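You operate a simulated robot arm through the tools that you are given. There is no shell and no other tool.

You run a simulated two-armed robot. Do the job below in one go: nothing can be reset, and whatever is moved stays where it is left.

TASK
Check the mix 72 beam in the 40 mm slot and damp it down.
Fine: dip the green pad in the water, wipe the beam in the slot till it is dark, put the pad back and lay the beam back in its tray. Leave the tray's other beam dry.

Only the result counts: the job must be done as asked and must still hold three seconds after the hand-in. Knocking over, shifting, dropping, spilling or breaking anything else fails it.

THE ROBOT
Two 7-joint arms with fingered hands on one trunk that stands fixed in place. Base frame: the origin is at the foot of the trunk, x ahead of it, y to its left, z up; the work surface is at about z = 0.86. Readings come in m, degrees, newtons and seconds.
The left shoulder is at [0.042, 0.163, 1.061], the right one opposite. Each reaches about 1.215 m from its shoulder. Payload 4 kg a hand.
The tool frame of a hand sits at the grasp point between the pads (the TCP): z along the fingers, y along the line on which they close. The tips reach 0.036 m beyond it. The gripper opens to 0.124 m; its body begins 0.042 m behind the TCP. The gripper is a hand of 4 fingers: y runs from the thumb to the fingers, the wrist lies at [-0.015, -0.099, -0.189] in the tool frame, and closing takes about 1.5 s.
Orientation is told as [roll, pitch, yaw] about the base's x, y, z axes, in that order, counted from this pose: with the fingers straight down and the wrist toward the robot, the tool's x, y and z point along [0, 1, 0], [1, 0, 0] and [0, 0, -1] of the base frame.

THE INTERFACE
- The arms move only by the tool move_arm. It takes "left_rows", "right_rows" or both (then of equal length, played together; a hand with none holds still); each is text: rows parted by semicolons, each of 7 numbers parted by spaces: the shift along the base's x, y, z in m, then the turn, a rotation vector about the base's x, y, z in rad, then the finger opening in m, from 0 to 0.124. In form: tx ty tz rx ry rz hand; .... A call has 1 to 20 rows; each row shifts and turns the commanded pose from where the row before left it. Rows are played at 5 a second. More than 0.05 m and 8.6 degrees between two rows, or a gripper value outside its range, and nothing of the call is played. A pose out of reach is approached as far as the arm can. The call stops where the force on the tool passes 40 N (or 10 N more than at its start, if that is more) or the arm is blocked; 0.2 s more then pass. The fingers move at their own pace (about 0.045 m/s each) and stop on an object; they squeeze with about 34 N. The grip force told is the motor's: it shows also when the fingers shut on nothing. Time passes only in rows, and 0.2 s behind the last, so rows that do not move let the fingers close. It gives the time, the measured TCP pose, the force on the tool (base axes), the opening and the grip force at its end, in the units of the frame above (readings bear some noise), with the torque about the TCP (base axes, N m) and any sound that the robot's microphone picked up.
- Cameras (640 x 400 px; columns grow to the right, rows downward): "scene" is now at [0.1501, 0.0246, 1.3033]; the picture's right is [0.25, -0.97, -0.04], its down [-0.42, -0.07, -0.90] and it looks along [0.87, 0.25, -0.42] (base axes); focal length 308 px, centre (320, 200). "left" rides on the left gripper at [-0.075, -0.086, -0.123] in its tool frame; the picture's right is [-0.70, -0.34, 0.63], its down [0.64, -0.68, 0.35] and it looks along [0.32, 0.65, 0.69] (tool axes); focal length 275 px, centre (320, 200). "right" rides on the right gripper at [0.075, -0.086, -0.123] in its tool frame; the picture's right is [-0.70, 0.34, -0.63], its down [-0.64, -0.68, 0.35] and it looks along [-0.32, 0.65, 0.69] (tool axes); focal length 275 px, centre (320, 200). There is no depth. A picture from a camera that has moved, and an enlarged one, comes with that camera's place and axes in the base frame and with its lens.
- get_image(camera): a new picture of that camera. The clock stands still meanwhile.
- move_column(by): moves the trunk up (or, below 0, down) by that many m; the arms and the scene camera ride with it, the base frame stays. It gives what a move gives, with no picture.
- hand_shape(shape, hand): the hand has 4 fingers and takes this shape, open, in about a second: jaw (thumb against the fingers, like two jaws); tri (thumb and two fingers); tip (a fingertip pinch); poke (one finger out to press); point (the index stretched); flat (the hand flat); cup (the hand cupped); fist (a fist). The gripper value then closes the fingers along that shape, each until it touches; the sizes above hold for jaw. It gives what a move gives, with no picture.
- turn_head(pan, tilt): turns the head with the scene camera to pan (to the left, within 86 degrees either way) and tilt (down, from -29 to 69), counted from straight ahead of the robot (the tilt from the chest, where the trunk bows). It gives what a move gives.
- enlarge(camera, box): a new picture of the part [left, top, right, bottom] of that camera's present view, enlarged. The clock stands still meanwhile.
- sign_off(): hands the job in; it is judged then, once.

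Nothing tells you positions but the pictures and the camera data. Unless the task says otherwise, let go and move clear before handing in.

The tools are called after ">>>" as name(argument=value, ...) on one line, values as JSON. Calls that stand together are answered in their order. move_arm: Moves the arms, as the interface text tells. Its arguments: {"type":"object","properties":{"left_rows":{"type":"string"},"right_rows":{"type":"string"}},"required":[]} The other tools are called the same way: move_column (by) moves the trunk up or down; hand_shape (shape, hand) gives the hand a shape; turn_head (pan, tilt) turns the head that bears the scene camera; get_image (camera) takes a picture; enlarge (camera, box) takes an enlarged picture of a part of a camera's view; sign_off () hands the job in.

At the start:

```text
clock: 0.0
left_tcp_pos: [0.7168, 0.535, 1.2193]
left_ee_rot: [-0.2, 0.0, -0.1]
left_wrist_force: [0.7, -0.1, -0.2]
left_ft_torque: [-0.04, -0.06, 0.01]
left_finger_gap: 0.1235
left_gripper_force: 0.0
left_shape: jaw
right_tcp_pos: [0.8321, -0.1146, 1.1743]
right_ee_rot: [0.1, 0.1, 0.0]
right_wrist_force: [0.3, -0.6, -1.4]
right_ft_torque: [0.0, 0.01, 0.02]
right_finger_gap: 0.1232
right_gripper_force: 0.0
right_shape: jaw
trunk travel left (down, up): [-0.225, 0.253]
head pan, tilt (commanded): [14.9, 16.6]
```

scene: 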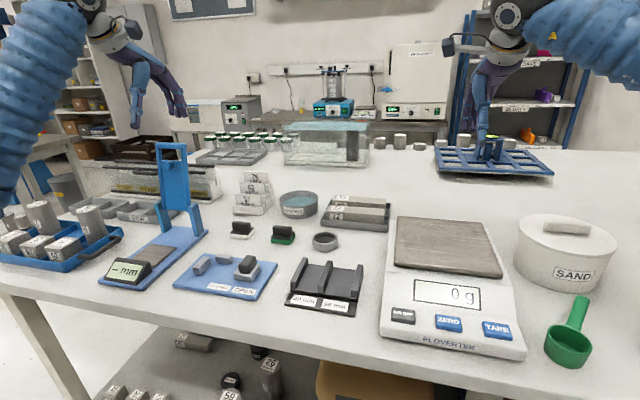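
right: 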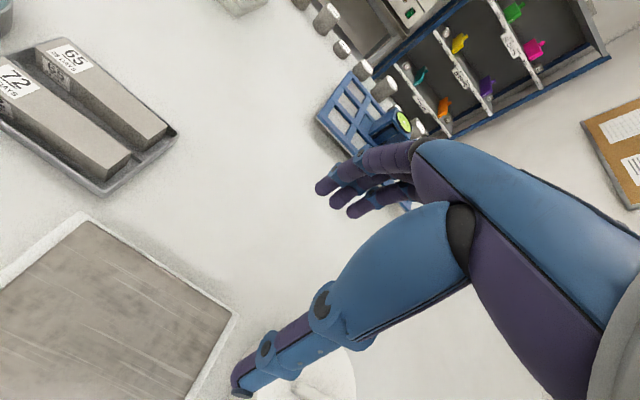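
left: 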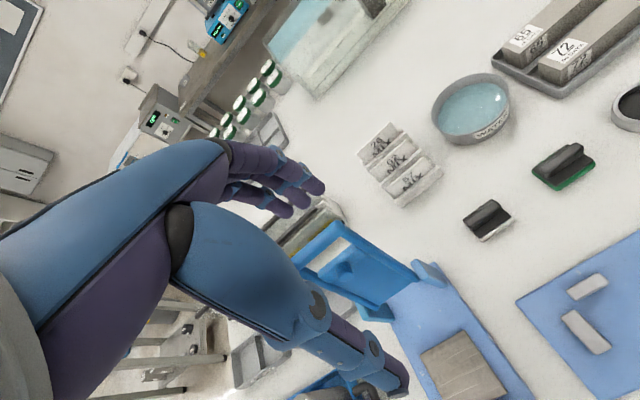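

I see a bench with a tray holding two beams (65 and 72), a dark two-slot block with labels, a water dish, and two pads (one white-based, one green-based). First I'll look closer at each of these.

>>> enlarge(camera="scene", box=[220, 160, 400, 272])

>>> enlarge(camera="scene", box=[270, 240, 380, 320])

>>> enlarge(camera="left", box=[400, 0, 640, 200])

>>> enlarge(camera="right", box=[0, 0, 200, 200])

```text
3.56 times, centred on (310, 216) of scene
camera zoom: at [0.1501, 0.0246, 1.3033], right [0.25, -0.97, -0.04], down [-0.42, -0.07, -0.9], along [0.87, 0.25, -0.42], focal length 1094 px, centre (356, 143)
```

zoom: 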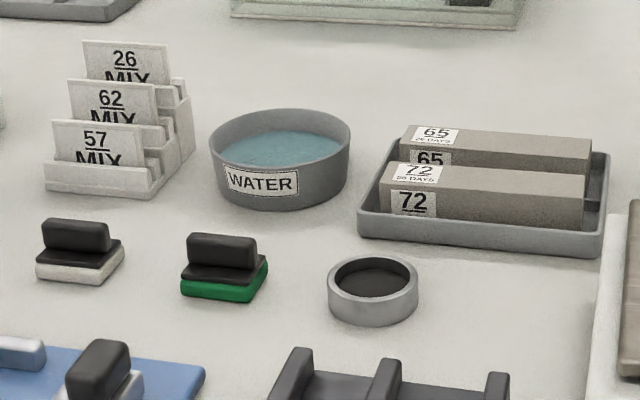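

```text
5.00 times, centred on (325, 280) of scene
camera zoom: at [0.1501, 0.0246, 1.3033], right [0.25, -0.97, -0.04], down [-0.42, -0.07, -0.9], along [0.87, 0.25, -0.42], focal length 1538 px, centre (295, -200)
```

zoom: 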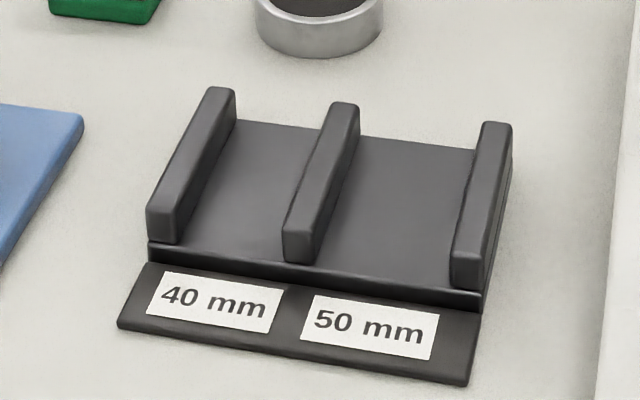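

```text
2.00 times, centred on (520, 100) of left
camera zoom: at [0.6303, 0.4607, 1.341], right [-0.34, -0.7, -0.63], down [-0.68, 0.64, -0.35], along [0.65, 0.32, -0.69], focal length 551 px, centre (-80, 400)
```

zoom: 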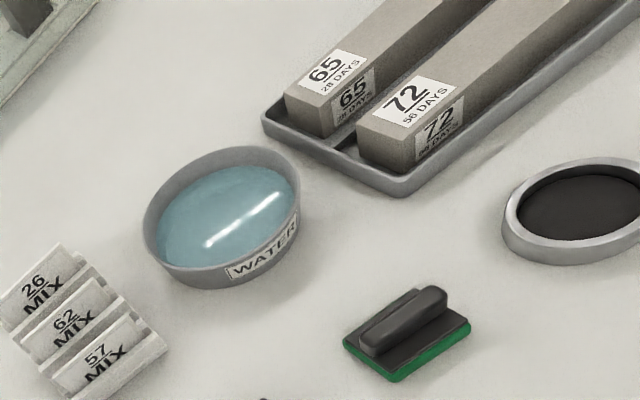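

```text
2.00 times, centred on (100, 100) of right
camera zoom: at [0.7465, -0.0404, 1.2969], right [0.34, -0.7, 0.63], down [-0.68, -0.64, -0.35], along [0.65, -0.32, -0.69], focal length 551 px, centre (760, 400)
```

zoom: 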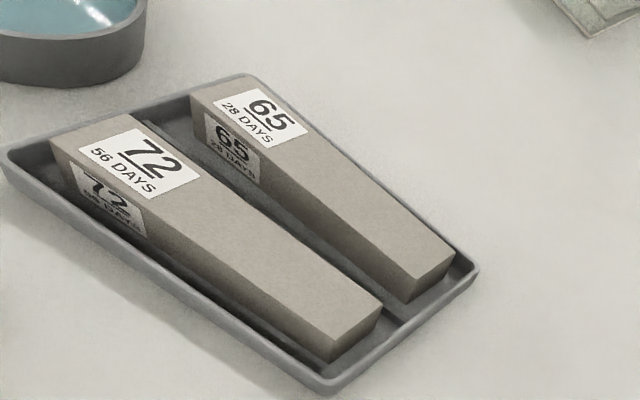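

I make the green pad to be near (0.80, 0.32), with the beams and slot block to its right. I'll tilt the head down for a better view before I measure anything.

>>> turn_head(pan=14.9, tilt=30)

```text
clock: 0.8
left_tcp_pos: [0.7156, 0.5349, 1.2189]
left_ee_rot: [0.0, 0.0, 0.0]
left_wrist_force: [-0.6, 0.4, -0.7]
left_ft_torque: [0.02, 0.01, -0.02]
left_finger_gap: 0.1238
left_gripper_force: 0.0
left_shape: jaw
right_tcp_pos: [0.8321, -0.1159, 1.1732]
right_ee_rot: [0.0, 0.0, 0.0]
right_wrist_force: [0.4, -1.0, -0.4]
right_ft_torque: [-0.01, -0.02, 0.01]
right_finger_gap: 0.1236
right_gripper_force: 0.0
right_shape: jaw
trunk travel left (down, up): [-0.225, 0.253]
head pan, tilt (commanded): [14.9, 30.0]
```

The head is now tilted 30° down; next I take fresh pictures of the working area to measure the pad, dish, tray and slot block.

>>> get_image(camera="scene")

>>> enlarge(camera="scene", box=[220, 80, 400, 192])

>>> enlarge(camera="scene", box=[260, 160, 390, 241])

```text
taken
camera scene: at [0.144, 0.0238, 1.2825], right [0.25, -0.97, -0.04], down [-0.61, -0.13, -0.78], along [0.75, 0.22, -0.62], focal length 308 px, centre (320, 200)
```

scene: 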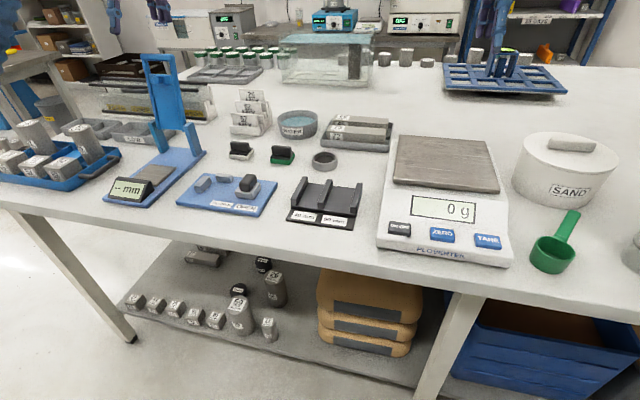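

```text
3.56 times, centred on (310, 136) of scene
camera zoom: at [0.144, 0.0238, 1.2825], right [0.25, -0.97, -0.04], down [-0.61, -0.13, -0.78], along [0.75, 0.22, -0.62], focal length 1094 px, centre (356, 428)
```

zoom: 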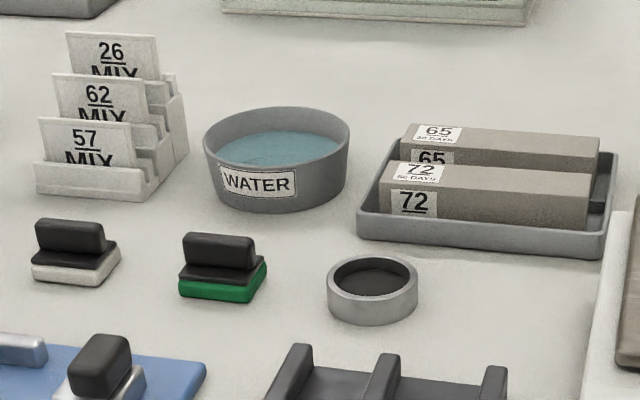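

```text
4.92 times, centred on (325, 200) of scene
camera zoom: at [0.144, 0.0238, 1.2825], right [0.25, -0.97, -0.04], down [-0.61, -0.13, -0.78], along [0.75, 0.22, -0.62], focal length 1515 px, centre (295, 198)
```

zoom: 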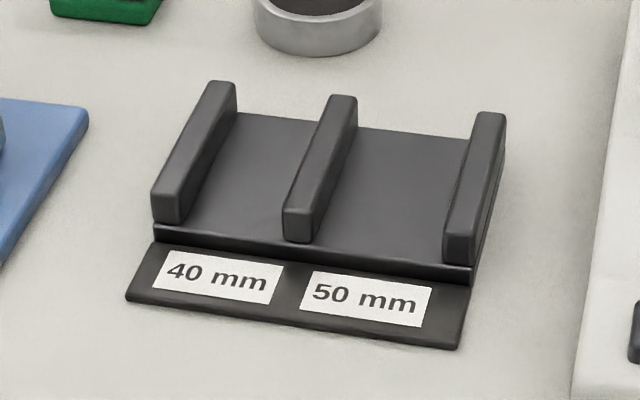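

The slot block has its 40 mm slot on the left with rails running about along x, while the beams lie about along y. I'll turn the right hand a quarter turn (its placing pose) up high, so its camera looks over the tray and block.

>>> move_arm(right_rows="0 0 0 0 0 0.1428 0.124; 0 0 0 0 0 0.1428 0.124; 0 0 0 0 0 0.1428 0.124; 0 0 0 0 0 0.1428 0.124; 0 0 0 0 0 0.1428 0.124; 0 0 0 0 0 0.1428 0.124; 0 0 0 0 0 0.1428 0.124; 0 0 0 0 0 0.1428 0.124; 0 0 0 0 0 0.1428 0.124; 0 0 0 0 0 0.1428 0.124; 0 0 0 0 0 0.1428 0.124; 0 0 0 0 0 0 0.124")

>>> get_image(camera="right")

```text
clock: 3.4
left_tcp_pos: [0.7168, 0.5354, 1.2192]
left_ee_rot: [0.0, 0.0, -0.1]
left_wrist_force: [-0.6, 0.5, -0.6]
left_ft_torque: [-0.02, -0.01, -0.02]
left_finger_gap: 0.1237
left_gripper_force: 0.1
left_shape: jaw
right_tcp_pos: [0.833, -0.1148, 1.1766]
right_ee_rot: [-0.1, 0.1, 43.6]
right_wrist_force: [0.0, 0.5, -0.8]
right_ft_torque: [-0.01, 0.02, 0.02]
right_finger_gap: 0.1237
right_gripper_force: 0.0
right_shape: jaw
right hand out of reach, approached as far as the arm can: row 6, 7, 8, 9, 10, 11
trunk travel left (down, up): [-0.225, 0.253]
head pan, tilt (commanded): [14.9, 30.0]
```

```text
taken
camera right: at [0.7188, -0.1206, 1.2976], right [0.72, -0.27, 0.63], down [-0.05, -0.94, -0.35], along [0.69, 0.22, -0.69], focal length 275 px, centre (320, 200)
```

right: 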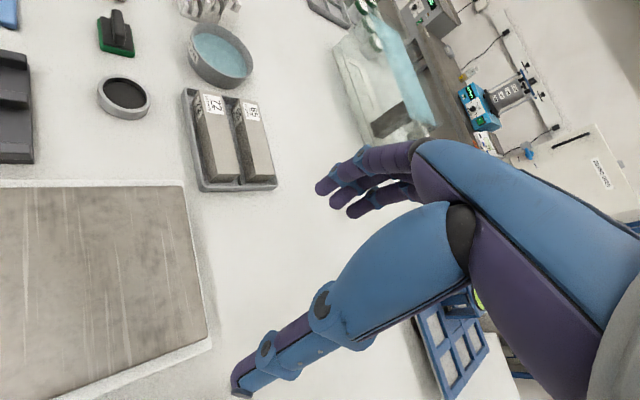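

The right hand could turn only to about 44° up there, so the quarter turn will need another pose or the other arm. Its camera still shows the tray, pad and dish from the right side, so I'll enlarge that to measure.

>>> enlarge(camera="right", box=[80, 0, 290, 200])

>>> enlarge(camera="left", box=[480, 0, 640, 130])

```text
2.00 times, centred on (185, 100) of right
camera zoom: at [0.7188, -0.1206, 1.2976], right [0.72, -0.27, 0.63], down [-0.05, -0.94, -0.35], along [0.69, 0.22, -0.69], focal length 551 px, centre (590, 400)
```

zoom: 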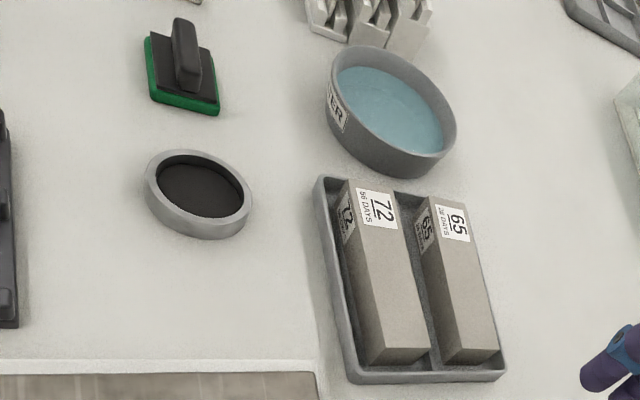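

```text
3.08 times, centred on (560, 65) of left
camera zoom: at [0.6303, 0.4607, 1.341], right [-0.34, -0.7, -0.63], down [-0.68, 0.64, -0.35], along [0.65, 0.32, -0.69], focal length 847 px, centre (-418, 615)
```

zoom: 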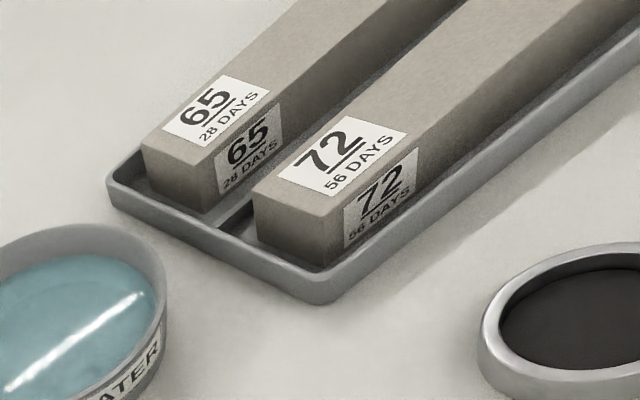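

From the pictures, beam 72 is about 160 × 40 × 40 mm, centred near (0.92, 0.14). The 40 mm slot is near (0.65, 0.19) and runs along x. I'll raise the trunk to give the wrists more freedom, then see how far the right hand can turn.

>>> move_column(by=0.2)

```text
clock: 5.5
left_tcp_pos: [0.7168, 0.5359, 1.4188]
left_ee_rot: [0.0, 0.1, -0.1]
left_wrist_force: [-0.6, -0.4, -0.3]
left_ft_torque: [0.02, 0.02, 0.01]
left_finger_gap: 0.1237
left_gripper_force: 0.0
left_shape: jaw
right_tcp_pos: [0.7916, -0.1149, 1.4687]
right_ee_rot: [-4.3, -4.6, 43.9]
right_wrist_force: [-0.2, 0.0, -0.3]
right_ft_torque: [0.0, -0.01, -0.04]
right_finger_gap: 0.1237
right_gripper_force: 0.1
right_shape: jaw
trunk travel left (down, up): [-0.425, 0.053]
head pan, tilt (commanded): [14.9, 30.0]
```

The trunk is up and both hands are high and clear. Next I bring the right hand in over the slot area, still high, to see whether the quarter turn gets within reach.

>>> move_arm(right_rows="-0.018 0.025 -0.02 0 0 0 0.124; -0.018 0.025 -0.02 0 0 0 0.124; -0.018 0.025 -0.02 0 0 0 0.124; -0.018 0.025 -0.02 0 0 0 0.124; -0.018 0.025 -0.02 0 0 0 0.124; -0.018 0.025 -0.02 0 0 0 0.124; -0.018 0.025 -0.02 0 0 0 0.124; -0.018 0.025 -0.02 0 0 0 0.124; -0.018 0.025 -0.02 0 0 0 0.124; -0.018 0.025 -0.02 0 0 0 0.124; 0 0 0 0 0 0 0.124; 0 0 0 0 0 0 0.124")

>>> get_image(camera="scene")

>>> get_image(camera="right")

```text
clock: 8.1
left_tcp_pos: [0.7159, 0.5357, 1.4201]
left_ee_rot: [0.1, 0.0, 0.0]
left_wrist_force: [-0.9, 0.1, -0.5]
left_ft_torque: [0.01, 0.0, -0.01]
left_finger_gap: 0.1238
left_gripper_force: 0.1
left_shape: jaw
right_tcp_pos: [0.6102, 0.1365, 1.2703]
right_ee_rot: [-4.5, -4.6, 43.9]
right_wrist_force: [-0.1, 0.1, 0.7]
right_ft_torque: [0.0, 0.01, 0.01]
right_finger_gap: 0.1237
right_gripper_force: 0.1
right_shape: jaw
trunk travel left (down, up): [-0.425, 0.053]
head pan, tilt (commanded): [14.9, 30.0]
```

```text
taken
camera scene: at [0.0806, 0.0243, 1.5034], right [0.26, -0.97, 0.0], down [-0.49, -0.13, -0.86], along [0.83, 0.22, -0.51], focal length 308 px, centre (320, 200)
```

scene: 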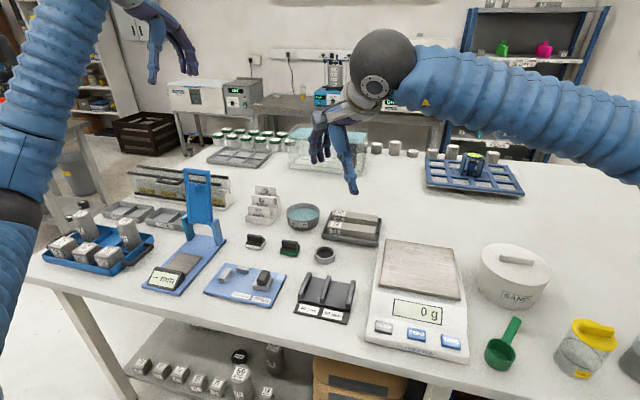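

```text
taken
camera right: at [0.4837, 0.132, 1.3791], right [0.65, -0.27, 0.71], down [-0.01, -0.94, -0.35], along [0.76, 0.22, -0.61], focal length 275 px, centre (320, 200)
```

right: 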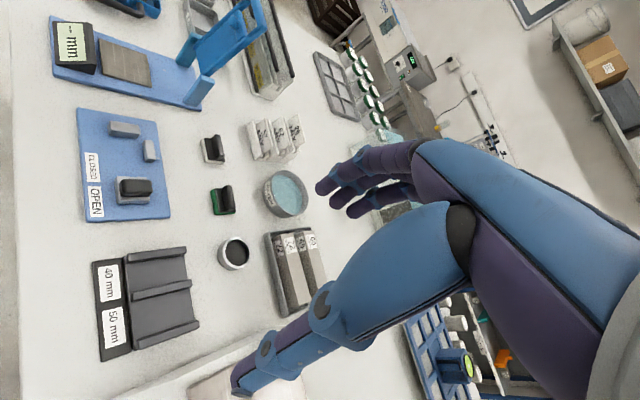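

Over the slot area the hand keeps its commanded pose well (yaw about 44°). I'll level it, lower it to about 1.15 m, which is still well above everything, and turn it on towards 90°.

>>> move_arm(right_rows="0.005 0.008 -0.02 0 0.1123 0 0.124; 0.005 0.008 -0.02 0 0 0 0.124; 0.006 0.008 -0.02 0 0 0.1 0.124; 0.006 0.008 -0.02 0 0 0.1 0.124; 0.006 0.008 -0.02 0 0 0.1 0.124; 0.006 0.008 -0.02 0 0 0.1 0.124; 0.006 0.005 0 0 0 0.1 0.124; 0 0 0 0 0 0.1 0.124; 0 0 0 0 0 0.1 0.124; 0 0 0 0 0 0.1 0.124; 0 0 0 0 0 0 0.124")

```text
clock: 10.5
left_tcp_pos: [0.7157, 0.5358, 1.4191]
left_ee_rot: [0.0, 0.0, 0.0]
left_wrist_force: [0.7, -0.1, -0.9]
left_ft_torque: [0.0, -0.02, -0.02]
left_finger_gap: 0.1238
left_gripper_force: 0.1
left_shape: jaw
right_tcp_pos: [0.6502, 0.1879, 1.1504]
right_ee_rot: [0.1, 0.1, 72.4]
right_wrist_force: [-0.3, 0.0, 0.8]
right_ft_torque: [0.03, 0.01, 0.01]
right_finger_gap: 0.1235
right_gripper_force: 0.1
right_shape: jaw
right hand out of reach, approached as far as the arm can: row 8, 9, 10
trunk travel left (down, up): [-0.425, 0.053]
head pan, tilt (commanded): [14.9, 30.0]
```

At 1.15 m it reached 72° of yaw. I'll go lower, still clear of the block, and try the remaining 18°.

>>> move_arm(right_rows="0 0 -0.03 0 0 0 0.124; 0 0 -0.03 0 0 0 0.124; 0 0 -0.03 0 0 0 0.124; 0 0 -0.02 0 0 0.08 0.124; 0 0 0 0 0 0.08 0.124; 0 0 0 0 0 0.08 0.124; 0 0 0 0 0 0.06 0.124; 0 0 0 0 0 0 0.124")

```text
clock: 12.3
left_tcp_pos: [0.7164, 0.5354, 1.4198]
left_ee_rot: [0.0, 0.0, 0.1]
left_wrist_force: [0.3, 0.6, 0.1]
left_ft_torque: [0.0, 0.01, 0.01]
left_finger_gap: 0.1235
left_gripper_force: 0.1
left_shape: jaw
right_tcp_pos: [0.6509, 0.1892, 1.0599]
right_ee_rot: [0.1, 0.1, 72.2]
right_wrist_force: [-0.1, -0.4, -0.6]
right_ft_torque: [0.04, 0.0, 0.03]
right_finger_gap: 0.1238
right_gripper_force: 0.1
right_shape: jaw
right hand out of reach, approached as far as the arm can: row 4, 5, 6, 7
trunk travel left (down, up): [-0.425, 0.053]
head pan, tilt (commanded): [14.9, 30.0]
```

The turn is limited to 72° here, probably by how far the elbow can swing out. With the trunk lower, the shoulder sits further forward, so I'll lift the hand, lower the trunk and test again.

>>> move_arm(right_rows="0 0 0.04 0 0 0 0.124; 0 0 0.04 0 0 0 0.124; 0 0 0.04 0 0 0 0.124; 0 0 0.04 0 0 0 0.124")

>>> move_column(by=-0.15)

>>> move_arm(right_rows="0 0 0 0 0 0.08 0.124; 0 0 0 0 0 0.08 0.124; 0 0 0 0 0 0.08 0.124; 0 0 0 0 0 0.06 0.124; 0 0 0 0 0 0 0.124")

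>>> get_image(camera="scene")

```text
clock: 13.3
left_tcp_pos: [0.7161, 0.5358, 1.42]
left_ee_rot: [0.0, -0.1, 0.0]
left_wrist_force: [0.8, 0.4, -0.4]
left_ft_torque: [-0.04, -0.01, -0.01]
left_finger_gap: 0.1238
left_gripper_force: 0.1
left_shape: jaw
right_tcp_pos: [0.6492, 0.1863, 1.221]
right_ee_rot: [0.0, -0.1, 72.3]
right_wrist_force: [-0.2, 0.0, -0.6]
right_ft_torque: [0.01, -0.04, 0.0]
right_finger_gap: 0.1238
right_gripper_force: 0.0
right_shape: jaw
trunk travel left (down, up): [-0.425, 0.053]
head pan, tilt (commanded): [14.9, 30.0]
```

```text
clock: 15.1
left_tcp_pos: [0.7149, 0.5369, 1.2697]
left_ee_rot: [0.0, -0.1, 0.1]
left_wrist_force: [0.2, 0.3, 0.4]
left_ft_torque: [-0.03, 0.0, -0.01]
left_finger_gap: 0.1239
left_gripper_force: 0.1
left_shape: jaw
right_tcp_pos: [0.6525, 0.1893, 1.0685]
right_ee_rot: [-0.1, 0.0, 72.3]
right_wrist_force: [-0.1, 0.5, -0.1]
right_ft_torque: [-0.04, 0.01, 0.0]
right_finger_gap: 0.1237
right_gripper_force: 0.0
right_shape: jaw
trunk travel left (down, up): [-0.275, 0.203]
head pan, tilt (commanded): [14.9, 30.0]
```

```text
clock: 16.3
left_tcp_pos: [0.7165, 0.535, 1.2697]
left_ee_rot: [0.0, 0.0, 0.1]
left_wrist_force: [-0.4, 0.0, -0.1]
left_ft_torque: [-0.03, -0.03, 0.03]
left_finger_gap: 0.1238
left_gripper_force: 0.1
left_shape: jaw
right_tcp_pos: [0.6524, 0.1887, 1.069]
right_ee_rot: [0.0, 0.0, 74.5]
right_wrist_force: [0.0, 1.1, -0.5]
right_ft_torque: [0.03, 0.02, 0.01]
right_finger_gap: 0.1238
right_gripper_force: 0.0
right_shape: jaw
right hand out of reach, approached as far as the arm can: row 2, 3, 4
trunk travel left (down, up): [-0.275, 0.203]
head pan, tilt (commanded): [14.9, 30.0]
```

```text
taken
camera scene: at [0.121, 0.0239, 1.3406], right [0.26, -0.97, -0.03], down [-0.57, -0.13, -0.81], along [0.78, 0.22, -0.58], focal length 308 px, centre (320, 200)
```

scene: 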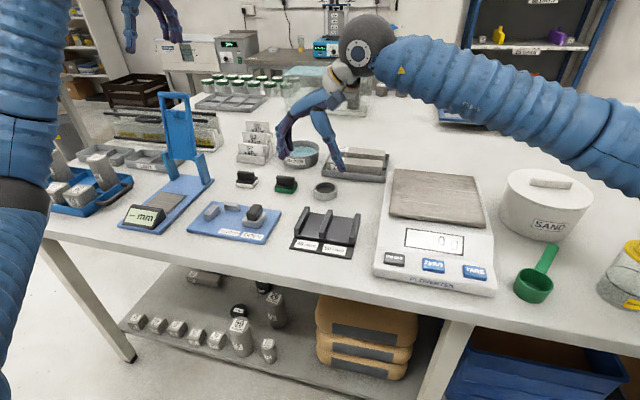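

Yaw now reaches 74.5°. The beam's own axis lets me lean the hand back along it without spoiling the grip, so I'll try leaning the wrist toward the robot and turning on.

>>> move_arm(right_rows="0 0 0 -0.0267 -0.0964 0 0.124; 0 0 0 -0.0267 -0.0964 0 0.124; 0 0 0 -0.0267 -0.0964 0 0.124; 0 0 0 -0.0267 -0.0964 0 0.124; 0 0 0 0 0 0.05 0.124; 0 0 0 0 0 0.05 0.124; 0 0 0 0 0 0.05 0.124; 0 0 0 0 0 0.05 0.124; 0 0 0 0 0 0.05 0.124; 0 0 0 0 0 0 0.124")

```text
clock: 18.5
left_tcp_pos: [0.7168, 0.5352, 1.2698]
left_ee_rot: [0.1, -0.1, 0.0]
left_wrist_force: [-0.2, 0.6, 0.1]
left_ft_torque: [0.01, -0.02, -0.01]
left_finger_gap: 0.1235
left_gripper_force: 0.0
left_shape: jaw
right_tcp_pos: [0.6523, 0.1888, 1.0691]
right_ee_rot: [-22.9, -0.1, 80.3]
right_wrist_force: [0.0, 0.0, -0.5]
right_ft_torque: [-0.02, -0.01, -0.01]
right_finger_gap: 0.1238
right_gripper_force: 0.1
right_shape: jaw
right hand out of reach, approached as far as the arm can: row 7, 9
trunk travel left (down, up): [-0.275, 0.203]
head pan, tilt (commanded): [14.9, 30.0]
```

Leaning back about 23° lets the yaw reach 80°. I'll probe a bit more lean to find the pose where it gets to a true quarter turn.

>>> move_arm(right_rows="0 0 0 -0.0173 -0.0985 0 0.124; 0 0 0 -0.0173 -0.0985 0 0.124; 0 0 0 0 0 0.04 0.124; 0 0 0 0 0 0.04 0.124; 0 0 0 0 0 0.04 0.124; 0 0 0 0 0 0.04 0.124; 0 0 0 0 0 0.04 0.124; 0 0 0 0 0 0 0.124")

>>> get_image(camera="scene")

>>> get_image(camera="right")

```text
clock: 20.3
left_tcp_pos: [0.7168, 0.5336, 1.269]
left_ee_rot: [0.0, 0.2, 0.0]
left_wrist_force: [0.3, -1.0, -1.0]
left_ft_torque: [0.02, 0.02, -0.04]
left_finger_gap: 0.1235
left_gripper_force: 0.0
left_shape: jaw
right_tcp_pos: [0.654, 0.189, 1.0681]
right_ee_rot: [-34.3, -0.1, 91.7]
right_wrist_force: [1.4, -0.2, 1.1]
right_ft_torque: [-0.01, 0.01, 0.0]
right_finger_gap: 0.1237
right_gripper_force: 0.1
right_shape: jaw
trunk travel left (down, up): [-0.275, 0.203]
head pan, tilt (commanded): [14.9, 30.0]
```

```text
taken
camera scene: at [0.1221, 0.0231, 1.3404], right [0.26, -0.97, -0.03], down [-0.57, -0.13, -0.81], along [0.78, 0.22, -0.58], focal length 308 px, centre (320, 200)
```

scene: 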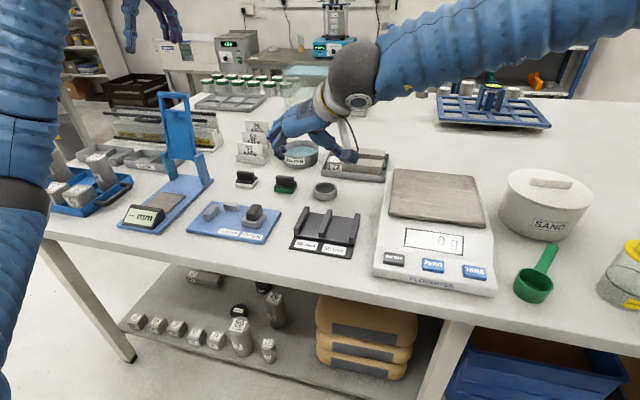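

```text
taken
camera right: at [0.5254, 0.0985, 1.1266], right [0.21, 0.34, 0.92], down [0.75, -0.66, 0.08], along [0.63, 0.67, -0.39], focal length 275 px, centre (320, 200)
```

right: 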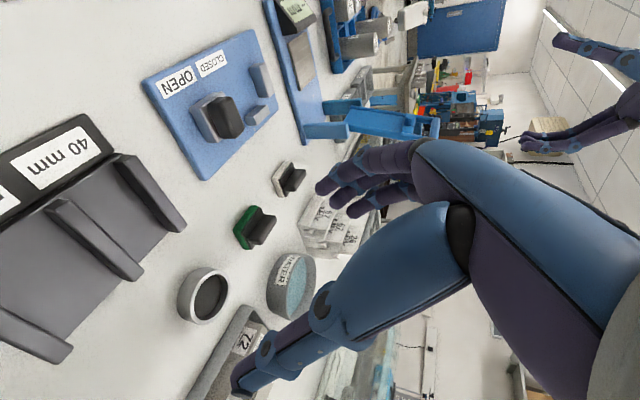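

With the elbow swung up, the hand now holds a 92° yaw at 34° of lean. I'll stand it back up at that yaw to see how upright it can get.

>>> move_arm(right_rows="0 0 0 0 0 -0.03 0.124; 0 0 0 0 0.1 0 0.124; 0 0 0 0 0.1 0 0.124; 0 0 0 0 0.1 0 0.124; 0 0 0 0 0.1 0 0.124; 0 0 0 0 0.1 0 0.124; 0 0 0 0 0.1 0 0.124; 0 0 0 0 0 0 0.124")

>>> get_image(camera="right")

>>> get_image(camera="scene")

```text
clock: 22.1
left_tcp_pos: [0.7155, 0.5351, 1.2701]
left_ee_rot: [0.0, 0.1, 0.0]
left_wrist_force: [0.2, -0.2, 0.1]
left_ft_torque: [-0.05, 0.02, 0.01]
left_finger_gap: 0.1236
left_gripper_force: 0.0
left_shape: jaw
right_tcp_pos: [0.6524, 0.1888, 1.0671]
right_ee_rot: [-31.5, 0.2, 89.8]
right_wrist_force: [-0.1, -0.7, -0.2]
right_ft_torque: [0.01, 0.02, -0.01]
right_finger_gap: 0.1236
right_gripper_force: 0.1
right_shape: jaw
right hand out of reach, approached as far as the arm can: row 2, 3, 4, 5, 6, 7
trunk travel left (down, up): [-0.275, 0.203]
head pan, tilt (commanded): [14.9, 30.0]
```

```text
taken
camera right: at [0.5244, 0.1035, 1.1338], right [0.26, 0.34, 0.9], down [0.73, -0.68, 0.04], along [0.63, 0.65, -0.43], focal length 275 px, centre (320, 200)
```

right: 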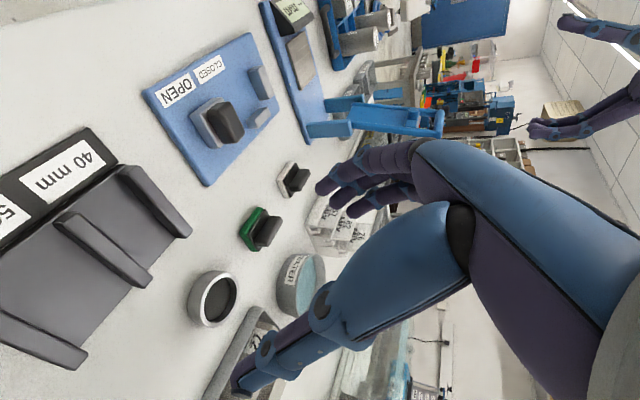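

```text
taken
camera scene: at [0.1209, 0.024, 1.3406], right [0.26, -0.97, -0.03], down [-0.57, -0.13, -0.81], along [0.78, 0.22, -0.58], focal length 308 px, centre (320, 200)
```

scene: 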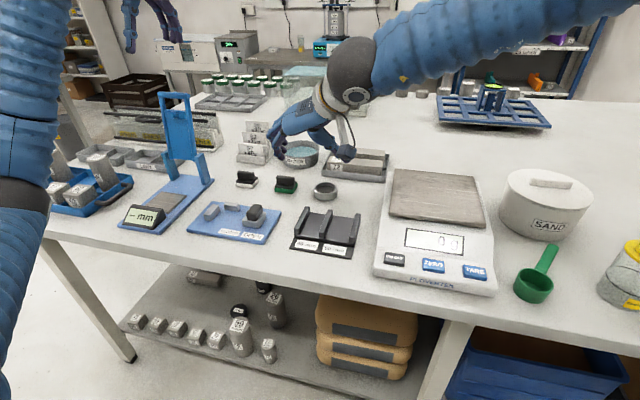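

Upright is limited to about 31° of lean with this trunk height. With the elbow now high, raising the trunk while keeping the hand low may let the hand stand straighter, so I'll test that.

>>> move_column(by=0.2)

>>> move_arm(right_rows="0 0 -0.04 0 0 0 0.124; 0 0 -0.04 0 0 0 0.124; 0 0 -0.04 0 0 0 0.124; 0 0 -0.04 0 0 0 0.124; 0 0 -0.04 0 0 0 0.124; 0 0 -0.03 0 0 0 0.124; 0 0 0 0 0.05 0 0.124; 0 0 0 0 0.05 0 0.124; 0 0 0 0 0.05 0 0.124; 0 0 0 0 0.05 0 0.124; 0 0 0 0 0.05 0 0.124; 0 0 0 0 0.05 0 0.124; 0 0 0 0 0.05 0 0.124; 0 0 0 0 0.05 0 0.124; 0 0 0 0 0.05 0 0.124; 0 0 0 0 0.05 0 0.124; 0 0 0 0 0 0 0.124")

>>> get_image(camera="scene")

```text
clock: 24.2
left_tcp_pos: [0.7157, 0.5343, 1.4689]
left_ee_rot: [0.1, 0.0, 0.0]
left_wrist_force: [1.0, 0.5, 0.1]
left_ft_torque: [-0.02, 0.01, -0.04]
left_finger_gap: 0.1239
left_gripper_force: 0.0
left_shape: jaw
right_tcp_pos: [0.6452, 0.189, 1.2986]
right_ee_rot: [-34.1, 0.0, 89.8]
right_wrist_force: [-0.2, 0.8, -0.2]
right_ft_torque: [0.01, 0.03, -0.01]
right_finger_gap: 0.1239
right_gripper_force: 0.1
right_shape: jaw
trunk travel left (down, up): [-0.475, 0.003]
head pan, tilt (commanded): [14.9, 30.0]
```

```text
clock: 27.9
left_tcp_pos: [0.7149, 0.5357, 1.47]
left_ee_rot: [0.0, 0.0, 0.1]
left_wrist_force: [0.2, 1.1, 0.9]
left_ft_torque: [0.01, 0.0, -0.01]
left_finger_gap: 0.1237
left_gripper_force: 0.1
left_shape: jaw
right_tcp_pos: [0.6402, 0.205, 1.0646]
right_ee_rot: [-8.7, -1.6, 89.7]
right_wrist_force: [-0.4, 0.0, -0.1]
right_ft_torque: [0.01, -0.05, -0.01]
right_finger_gap: 0.1237
right_gripper_force: 0.0
right_shape: jaw
right hand out of reach, approached as far as the arm can: row 12, 13
trunk travel left (down, up): [-0.475, 0.003]
head pan, tilt (commanded): [14.9, 30.0]
```

```text
taken
camera scene: at [0.0768, 0.0246, 1.5533], right [0.26, -0.97, 0.0], down [-0.48, -0.13, -0.87], along [0.84, 0.22, -0.5], focal length 308 px, centre (320, 200)
```

scene: 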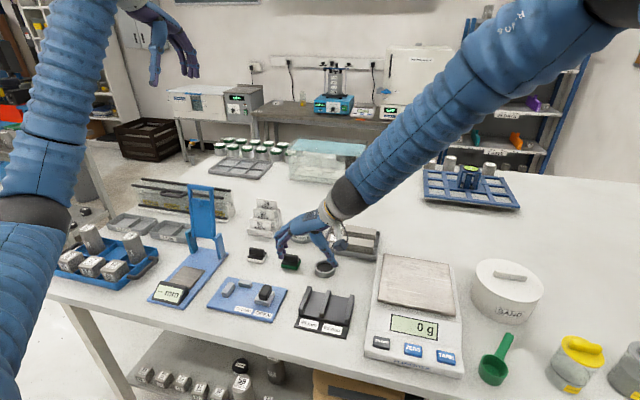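

That works: with the trunk high and elbow up, the hand is at yaw 90° with only 9° of lean. I'll lower it a little and finish levelling.

>>> move_arm(right_rows="0.003 -0.004 -0.02 -0.007 0.038 0 0.124; 0.003 -0.004 -0.02 -0.007 0.038 0 0.124; 0.003 -0.004 -0.02 -0.007 0.038 0 0.124; 0.003 -0.003 0 -0.007 0.038 0 0.124; 0 0 0 0 0 0 0.124; 0 0 0 0 0 0 0.124")

>>> get_image(camera="right")

```text
clock: 29.2
left_tcp_pos: [0.7177, 0.5355, 1.4682]
left_ee_rot: [0.1, 0.0, 0.0]
left_wrist_force: [-0.6, -1.4, -0.3]
left_ft_torque: [-0.01, 0.0, 0.01]
left_finger_gap: 0.1235
left_gripper_force: 0.0
left_shape: jaw
right_tcp_pos: [0.6539, 0.1869, 1.0035]
right_ee_rot: [0.1, -0.1, 89.5]
right_wrist_force: [-1.1, 0.0, -0.7]
right_ft_torque: [0.02, 0.0, 0.0]
right_finger_gap: 0.1239
right_gripper_force: 0.1
right_shape: jaw
trunk travel left (down, up): [-0.475, 0.003]
head pan, tilt (commanded): [14.9, 30.0]
```

```text
taken
camera right: at [0.5782, 0.1016, 1.1263], right [0.7, 0.33, 0.63], down [0.64, -0.69, -0.35], along [0.32, 0.65, -0.69], focal length 275 px, centre (320, 200)
```

right: 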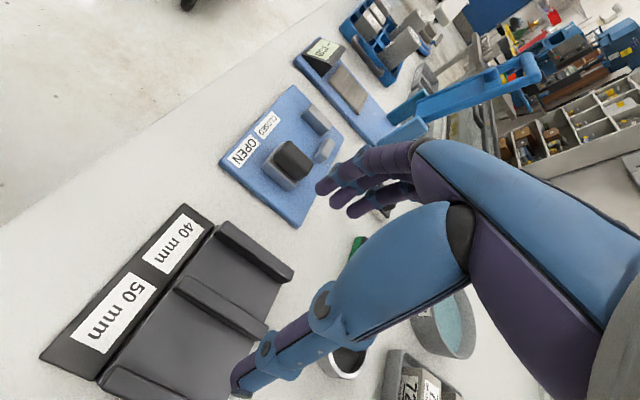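

The right hand now stands upright at yaw 90° right above the slot, so placing is feasible. I'll get a closer look at the slot from here, then check that the right hand can reach the tray at yaw 0.

>>> enlarge(camera="right", box=[20, 190, 340, 400])

>>> move_arm(right_rows="0 0 0.04 0 0 0 0.124; 0 0 0.04 0 0 0 0.124; 0.02 -0.004 0.02 0 0 -0.142 0.124; 0.025 -0.004 0 0 0 -0.142 0.124; 0.025 -0.004 0 0 0 -0.142 0.124; 0.025 -0.004 0 0 0 -0.142 0.124; 0.025 -0.004 0 0 0 -0.142 0.124; 0.025 -0.004 0 0 0 -0.142 0.124; 0.025 -0.004 0 0 0 -0.142 0.124; 0.025 -0.004 0 0 0 -0.142 0.124; 0.025 -0.004 0 0 0 -0.142 0.124; 0.025 -0.004 0 0 0 -0.142 0.124; 0.023 -0.004 0 0 0 -0.142 0.124; 0 0 0 0 0 0 0.124")

>>> get_image(camera="scene")

>>> get_image(camera="right")

```text
1.90 times, centred on (180, 295) of right
camera zoom: at [0.5782, 0.1016, 1.1263], right [0.7, 0.33, 0.63], down [0.64, -0.69, -0.35], along [0.32, 0.65, -0.69], focal length 524 px, centre (587, 19)
```

zoom: 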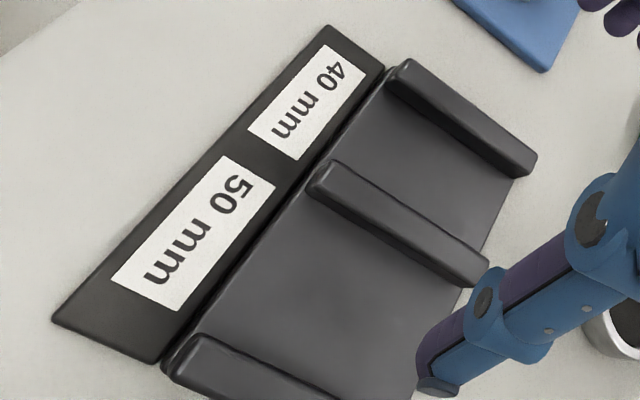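

```text
clock: 32.2
left_tcp_pos: [0.716, 0.5347, 1.4693]
left_ee_rot: [0.0, 0.0, 0.0]
left_wrist_force: [-0.2, 0.5, -0.1]
left_ft_torque: [-0.01, -0.01, 0.06]
left_finger_gap: 0.1238
left_gripper_force: 0.0
left_shape: jaw
right_tcp_pos: [0.9016, 0.1764, 1.1339]
right_ee_rot: [4.6, -13.3, 8.7]
right_wrist_force: [0.3, 1.2, 0.2]
right_ft_torque: [0.04, 0.01, -0.04]
right_finger_gap: 0.1239
right_gripper_force: 0.2
right_shape: jaw
right hand out of reach, approached as far as the arm can: row 5, 6, 7, 8, 9
trunk travel left (down, up): [-0.475, 0.003]
head pan, tilt (commanded): [14.9, 30.0]
```

```text
taken
camera scene: at [0.0767, 0.0236, 1.5534], right [0.26, -0.97, 0.0], down [-0.48, -0.13, -0.87], along [0.84, 0.22, -0.5], focal length 308 px, centre (320, 200)
```

scene: 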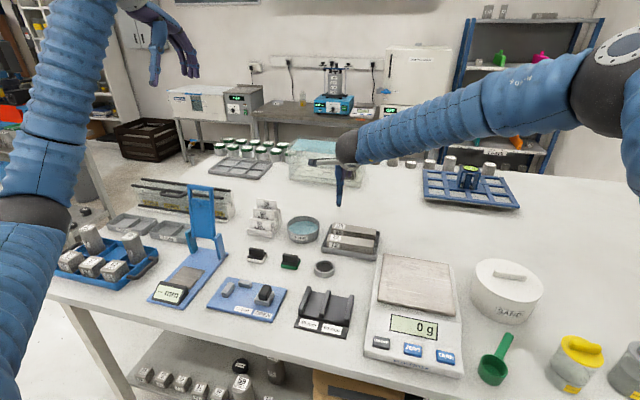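

```text
taken
camera right: at [0.7799, 0.2233, 1.2391], right [0.31, -0.71, 0.64], down [-0.47, -0.69, -0.54], along [0.83, -0.14, -0.55], focal length 275 px, centre (320, 200)
```

right: 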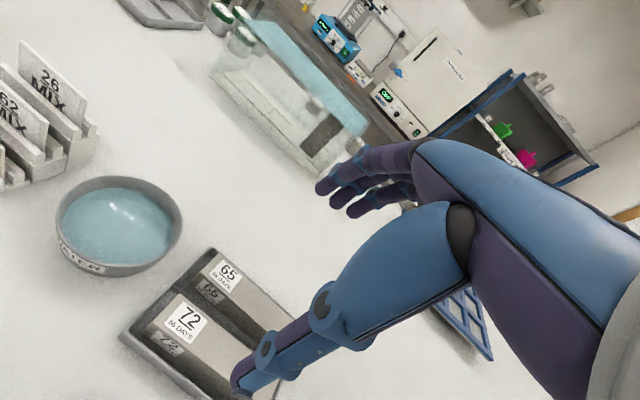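

The right hand is above the tray region but a bit tilted after the swing. I'll level it at yaw 0 over beam 72 while keeping it well above the tray.

>>> move_arm(right_rows="0.005 -0.009 -0.015 -0.0286 0.0543 -0.038 0.124; 0.005 -0.009 -0.015 -0.0286 0.0543 -0.038 0.124; 0.005 -0.009 -0.015 -0.0286 0.0543 -0.038 0.124; 0.005 -0.009 -0.015 -0.0286 0.0543 -0.038 0.124; 0 0 0 0 0 0 0.124; 0 0 0 0 0 0 0.124")

>>> get_image(camera="right")

>>> get_image(camera="scene")

```text
clock: 33.6
left_tcp_pos: [0.7165, 0.536, 1.4684]
left_ee_rot: [0.1, -0.1, 0.0]
left_wrist_force: [-0.6, 1.2, 0.1]
left_ft_torque: [0.0, -0.01, 0.02]
left_finger_gap: 0.124
left_gripper_force: 0.1
left_shape: jaw
right_tcp_pos: [0.9219, 0.1413, 1.0774]
right_ee_rot: [-1.1, -0.3, 0.7]
right_wrist_force: [0.5, 0.2, 0.4]
right_ft_torque: [0.01, -0.02, 0.02]
right_finger_gap: 0.1237
right_gripper_force: 0.1
right_shape: jaw
trunk travel left (down, up): [-0.475, 0.003]
head pan, tilt (commanded): [14.9, 30.0]
```

```text
taken
camera right: at [0.8341, 0.2174, 1.1979], right [0.34, -0.68, 0.65], down [-0.67, -0.66, -0.34], along [0.66, -0.32, -0.68], focal length 275 px, centre (320, 200)
```

right: 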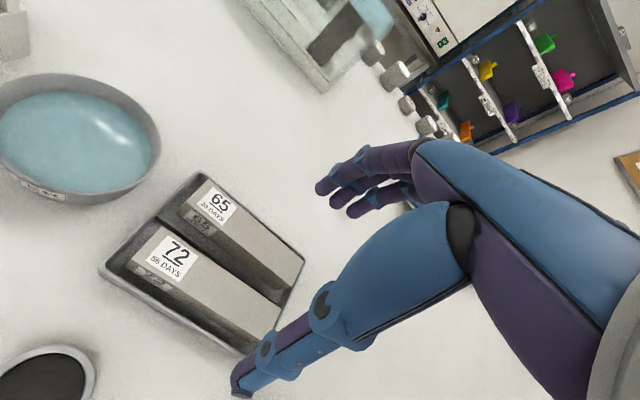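

```text
taken
camera scene: at [0.0776, 0.0241, 1.5533], right [0.26, -0.97, 0.0], down [-0.48, -0.13, -0.87], along [0.84, 0.22, -0.5], focal length 308 px, centre (320, 200)
```

scene: 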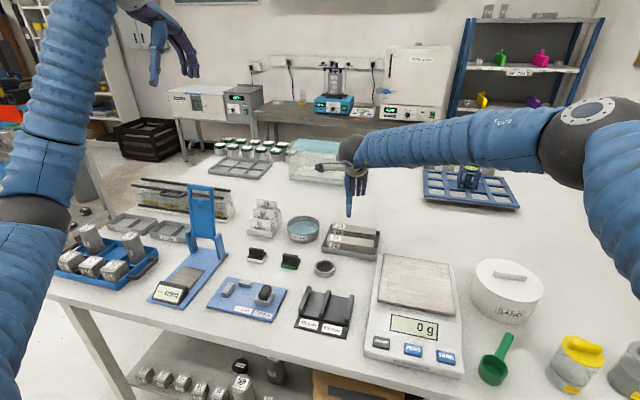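

The right hand is upright over beam 72 at yaw 0. I'll zoom in to measure the beam edges and the gap to beam 65.

>>> enlarge(camera="right", box=[90, 160, 330, 360])

>>> enlarge(camera="scene", box=[290, 180, 410, 280])

```text
2.00 times, centred on (210, 260) of right
camera zoom: at [0.8341, 0.2174, 1.1979], right [0.34, -0.68, 0.65], down [-0.67, -0.66, -0.34], along [0.66, -0.32, -0.68], focal length 551 px, centre (540, 80)
```

zoom: 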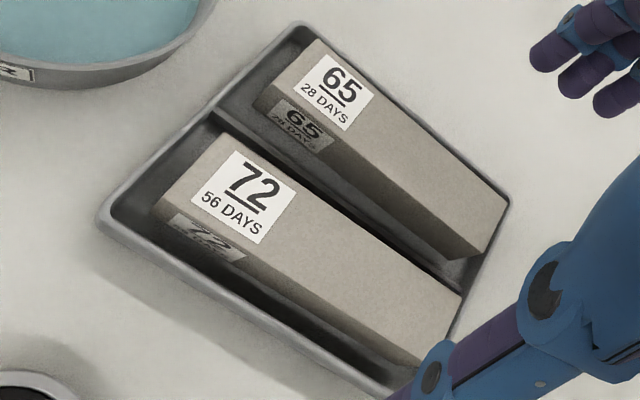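

```text
4.00 times, centred on (350, 230) of scene
camera zoom: at [0.0776, 0.0241, 1.5533], right [0.26, -0.97, 0.0], down [-0.48, -0.13, -0.87], along [0.84, 0.22, -0.5], focal length 1231 px, centre (200, 80)
```

zoom: 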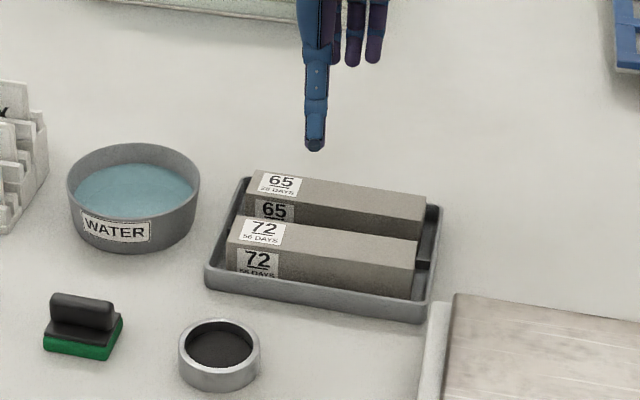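

Beam 72 measures about x 0.90–0.945 and y 0.06–0.22. I'll enlarge the scene view further to pin down its heading and the clearances.

>>> enlarge(camera="scene", box=[335, 215, 405, 262])

>>> enlarge(camera="scene", box=[290, 280, 360, 340])

>>> enlarge(camera="scene", box=[240, 205, 340, 285])

```text
8.51 times, centred on (370, 238) of scene
camera zoom: at [0.0776, 0.0241, 1.5533], right [0.26, -0.97, 0.0], down [-0.48, -0.13, -0.87], along [0.84, 0.22, -0.5], focal length 2618 px, centre (-106, -128)
```

zoom: 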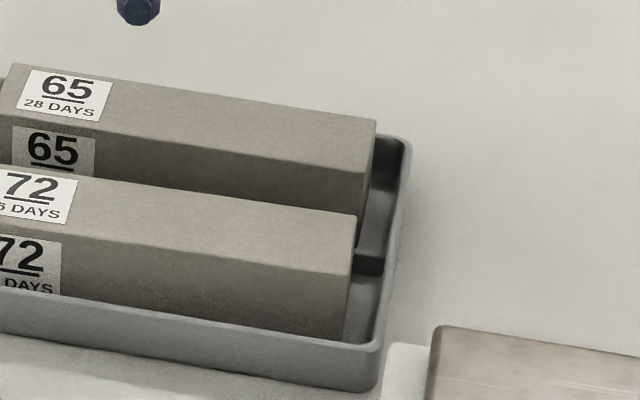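

```text
6.67 times, centred on (325, 310) of scene
camera zoom: at [0.0776, 0.0241, 1.5533], right [0.26, -0.97, 0.0], down [-0.48, -0.13, -0.87], along [0.84, 0.22, -0.5], focal length 2051 px, centre (287, -533)
```

zoom: 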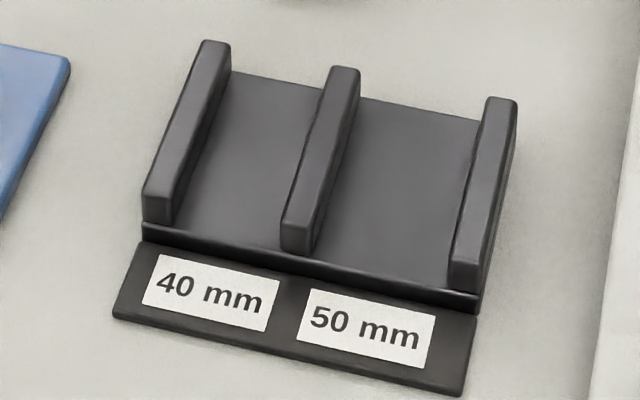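

```text
5.00 times, centred on (290, 245) of scene
camera zoom: at [0.0776, 0.0241, 1.5533], right [0.26, -0.97, 0.0], down [-0.48, -0.13, -0.87], along [0.84, 0.22, -0.5], focal length 1538 px, centre (470, -25)
```

zoom: 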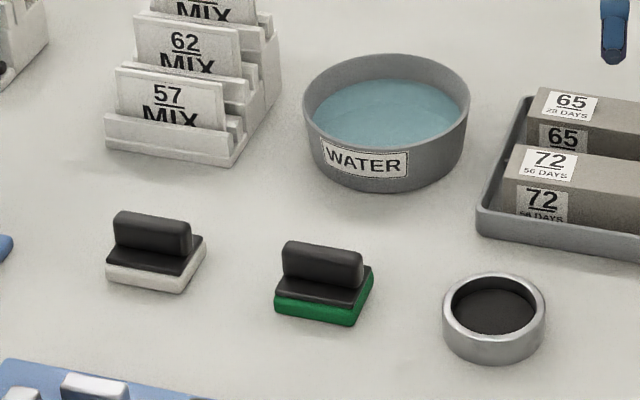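

The beam top is at about z 0.906. The slot floor is about 0.873 with rails up to about 0.888, so I must grip the beam only by its upper 20 mm. I'll close the fingers to 0.062 in the air to see their shape and thickness before entering the gap.

>>> move_arm(right_rows="0 0 0 0.019 0.005 -0.012 0.062; 0 0 -0.02 0 0 0 0.062; 0 0 -0.02 0 0 0 0.062; 0 0 -0.02 0 0 0 0.062; 0 0 0 0 0 0 0.062; 0 0 0 0 0 0 0.062; 0 0 0 0 0 0 0.062")

>>> get_image(camera="right")

>>> enlarge(camera="scene", box=[310, 150, 420, 260])

```text
clock: 35.2
left_tcp_pos: [0.716, 0.5352, 1.4699]
left_ee_rot: [0.0, 0.1, 0.0]
left_wrist_force: [0.4, 0.7, -0.3]
left_ft_torque: [-0.01, -0.01, 0.03]
left_finger_gap: 0.1238
left_gripper_force: 0.1
left_shape: jaw
right_tcp_pos: [0.9217, 0.1407, 1.0138]
right_ee_rot: [0.1, 0.0, 0.0]
right_wrist_force: [0.4, -0.7, 0.0]
right_ft_torque: [0.0, 0.01, 0.01]
right_finger_gap: 0.0621
right_gripper_force: 0.1
right_shape: jaw
trunk travel left (down, up): [-0.475, 0.003]
head pan, tilt (commanded): [14.9, 30.0]
```

```text
taken
camera right: at [0.8369, 0.2164, 1.1373], right [0.34, -0.7, 0.63], down [-0.68, -0.64, -0.35], along [0.65, -0.31, -0.69], focal length 275 px, centre (320, 200)
```

right: 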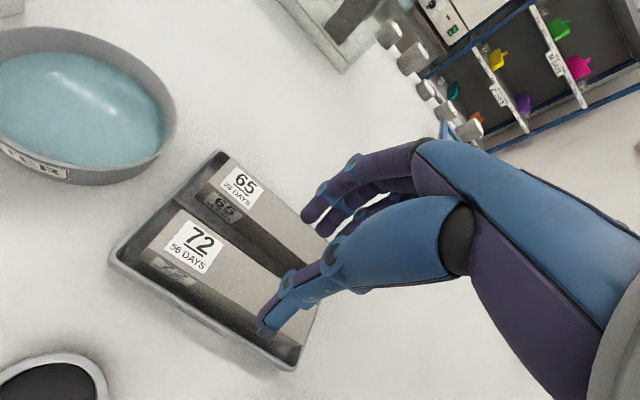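

```text
3.64 times, centred on (365, 205) of scene
camera zoom: at [0.0775, 0.0241, 1.5533], right [0.26, -0.97, 0.0], down [-0.48, -0.13, -0.87], along [0.84, 0.22, -0.5], focal length 1119 px, centre (156, 182)
```

zoom: 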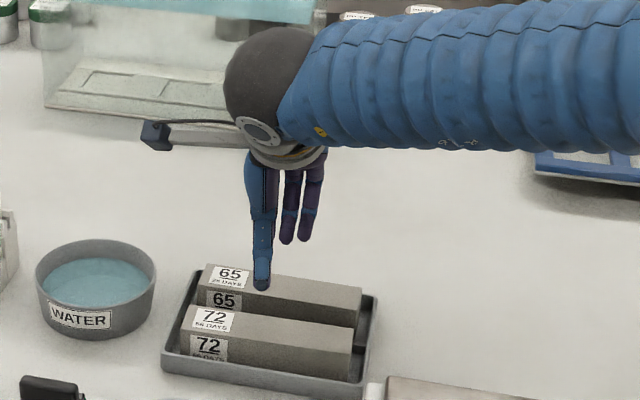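

The thumb and finger positions agree with the given geometry, and the fingers are about 16 mm thick against a gap of about 25 mm. I'll measure the beam edges once more from this closer, levelled view.

>>> enlarge(camera="right", box=[100, 140, 340, 380])

```text
1.67 times, centred on (220, 260) of right
camera zoom: at [0.8369, 0.2164, 1.1373], right [0.34, -0.7, 0.63], down [-0.68, -0.64, -0.35], along [0.65, -0.31, -0.69], focal length 459 px, centre (487, 100)
```

zoom: 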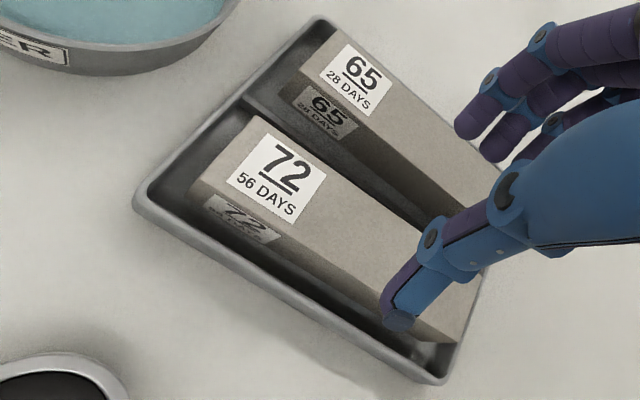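

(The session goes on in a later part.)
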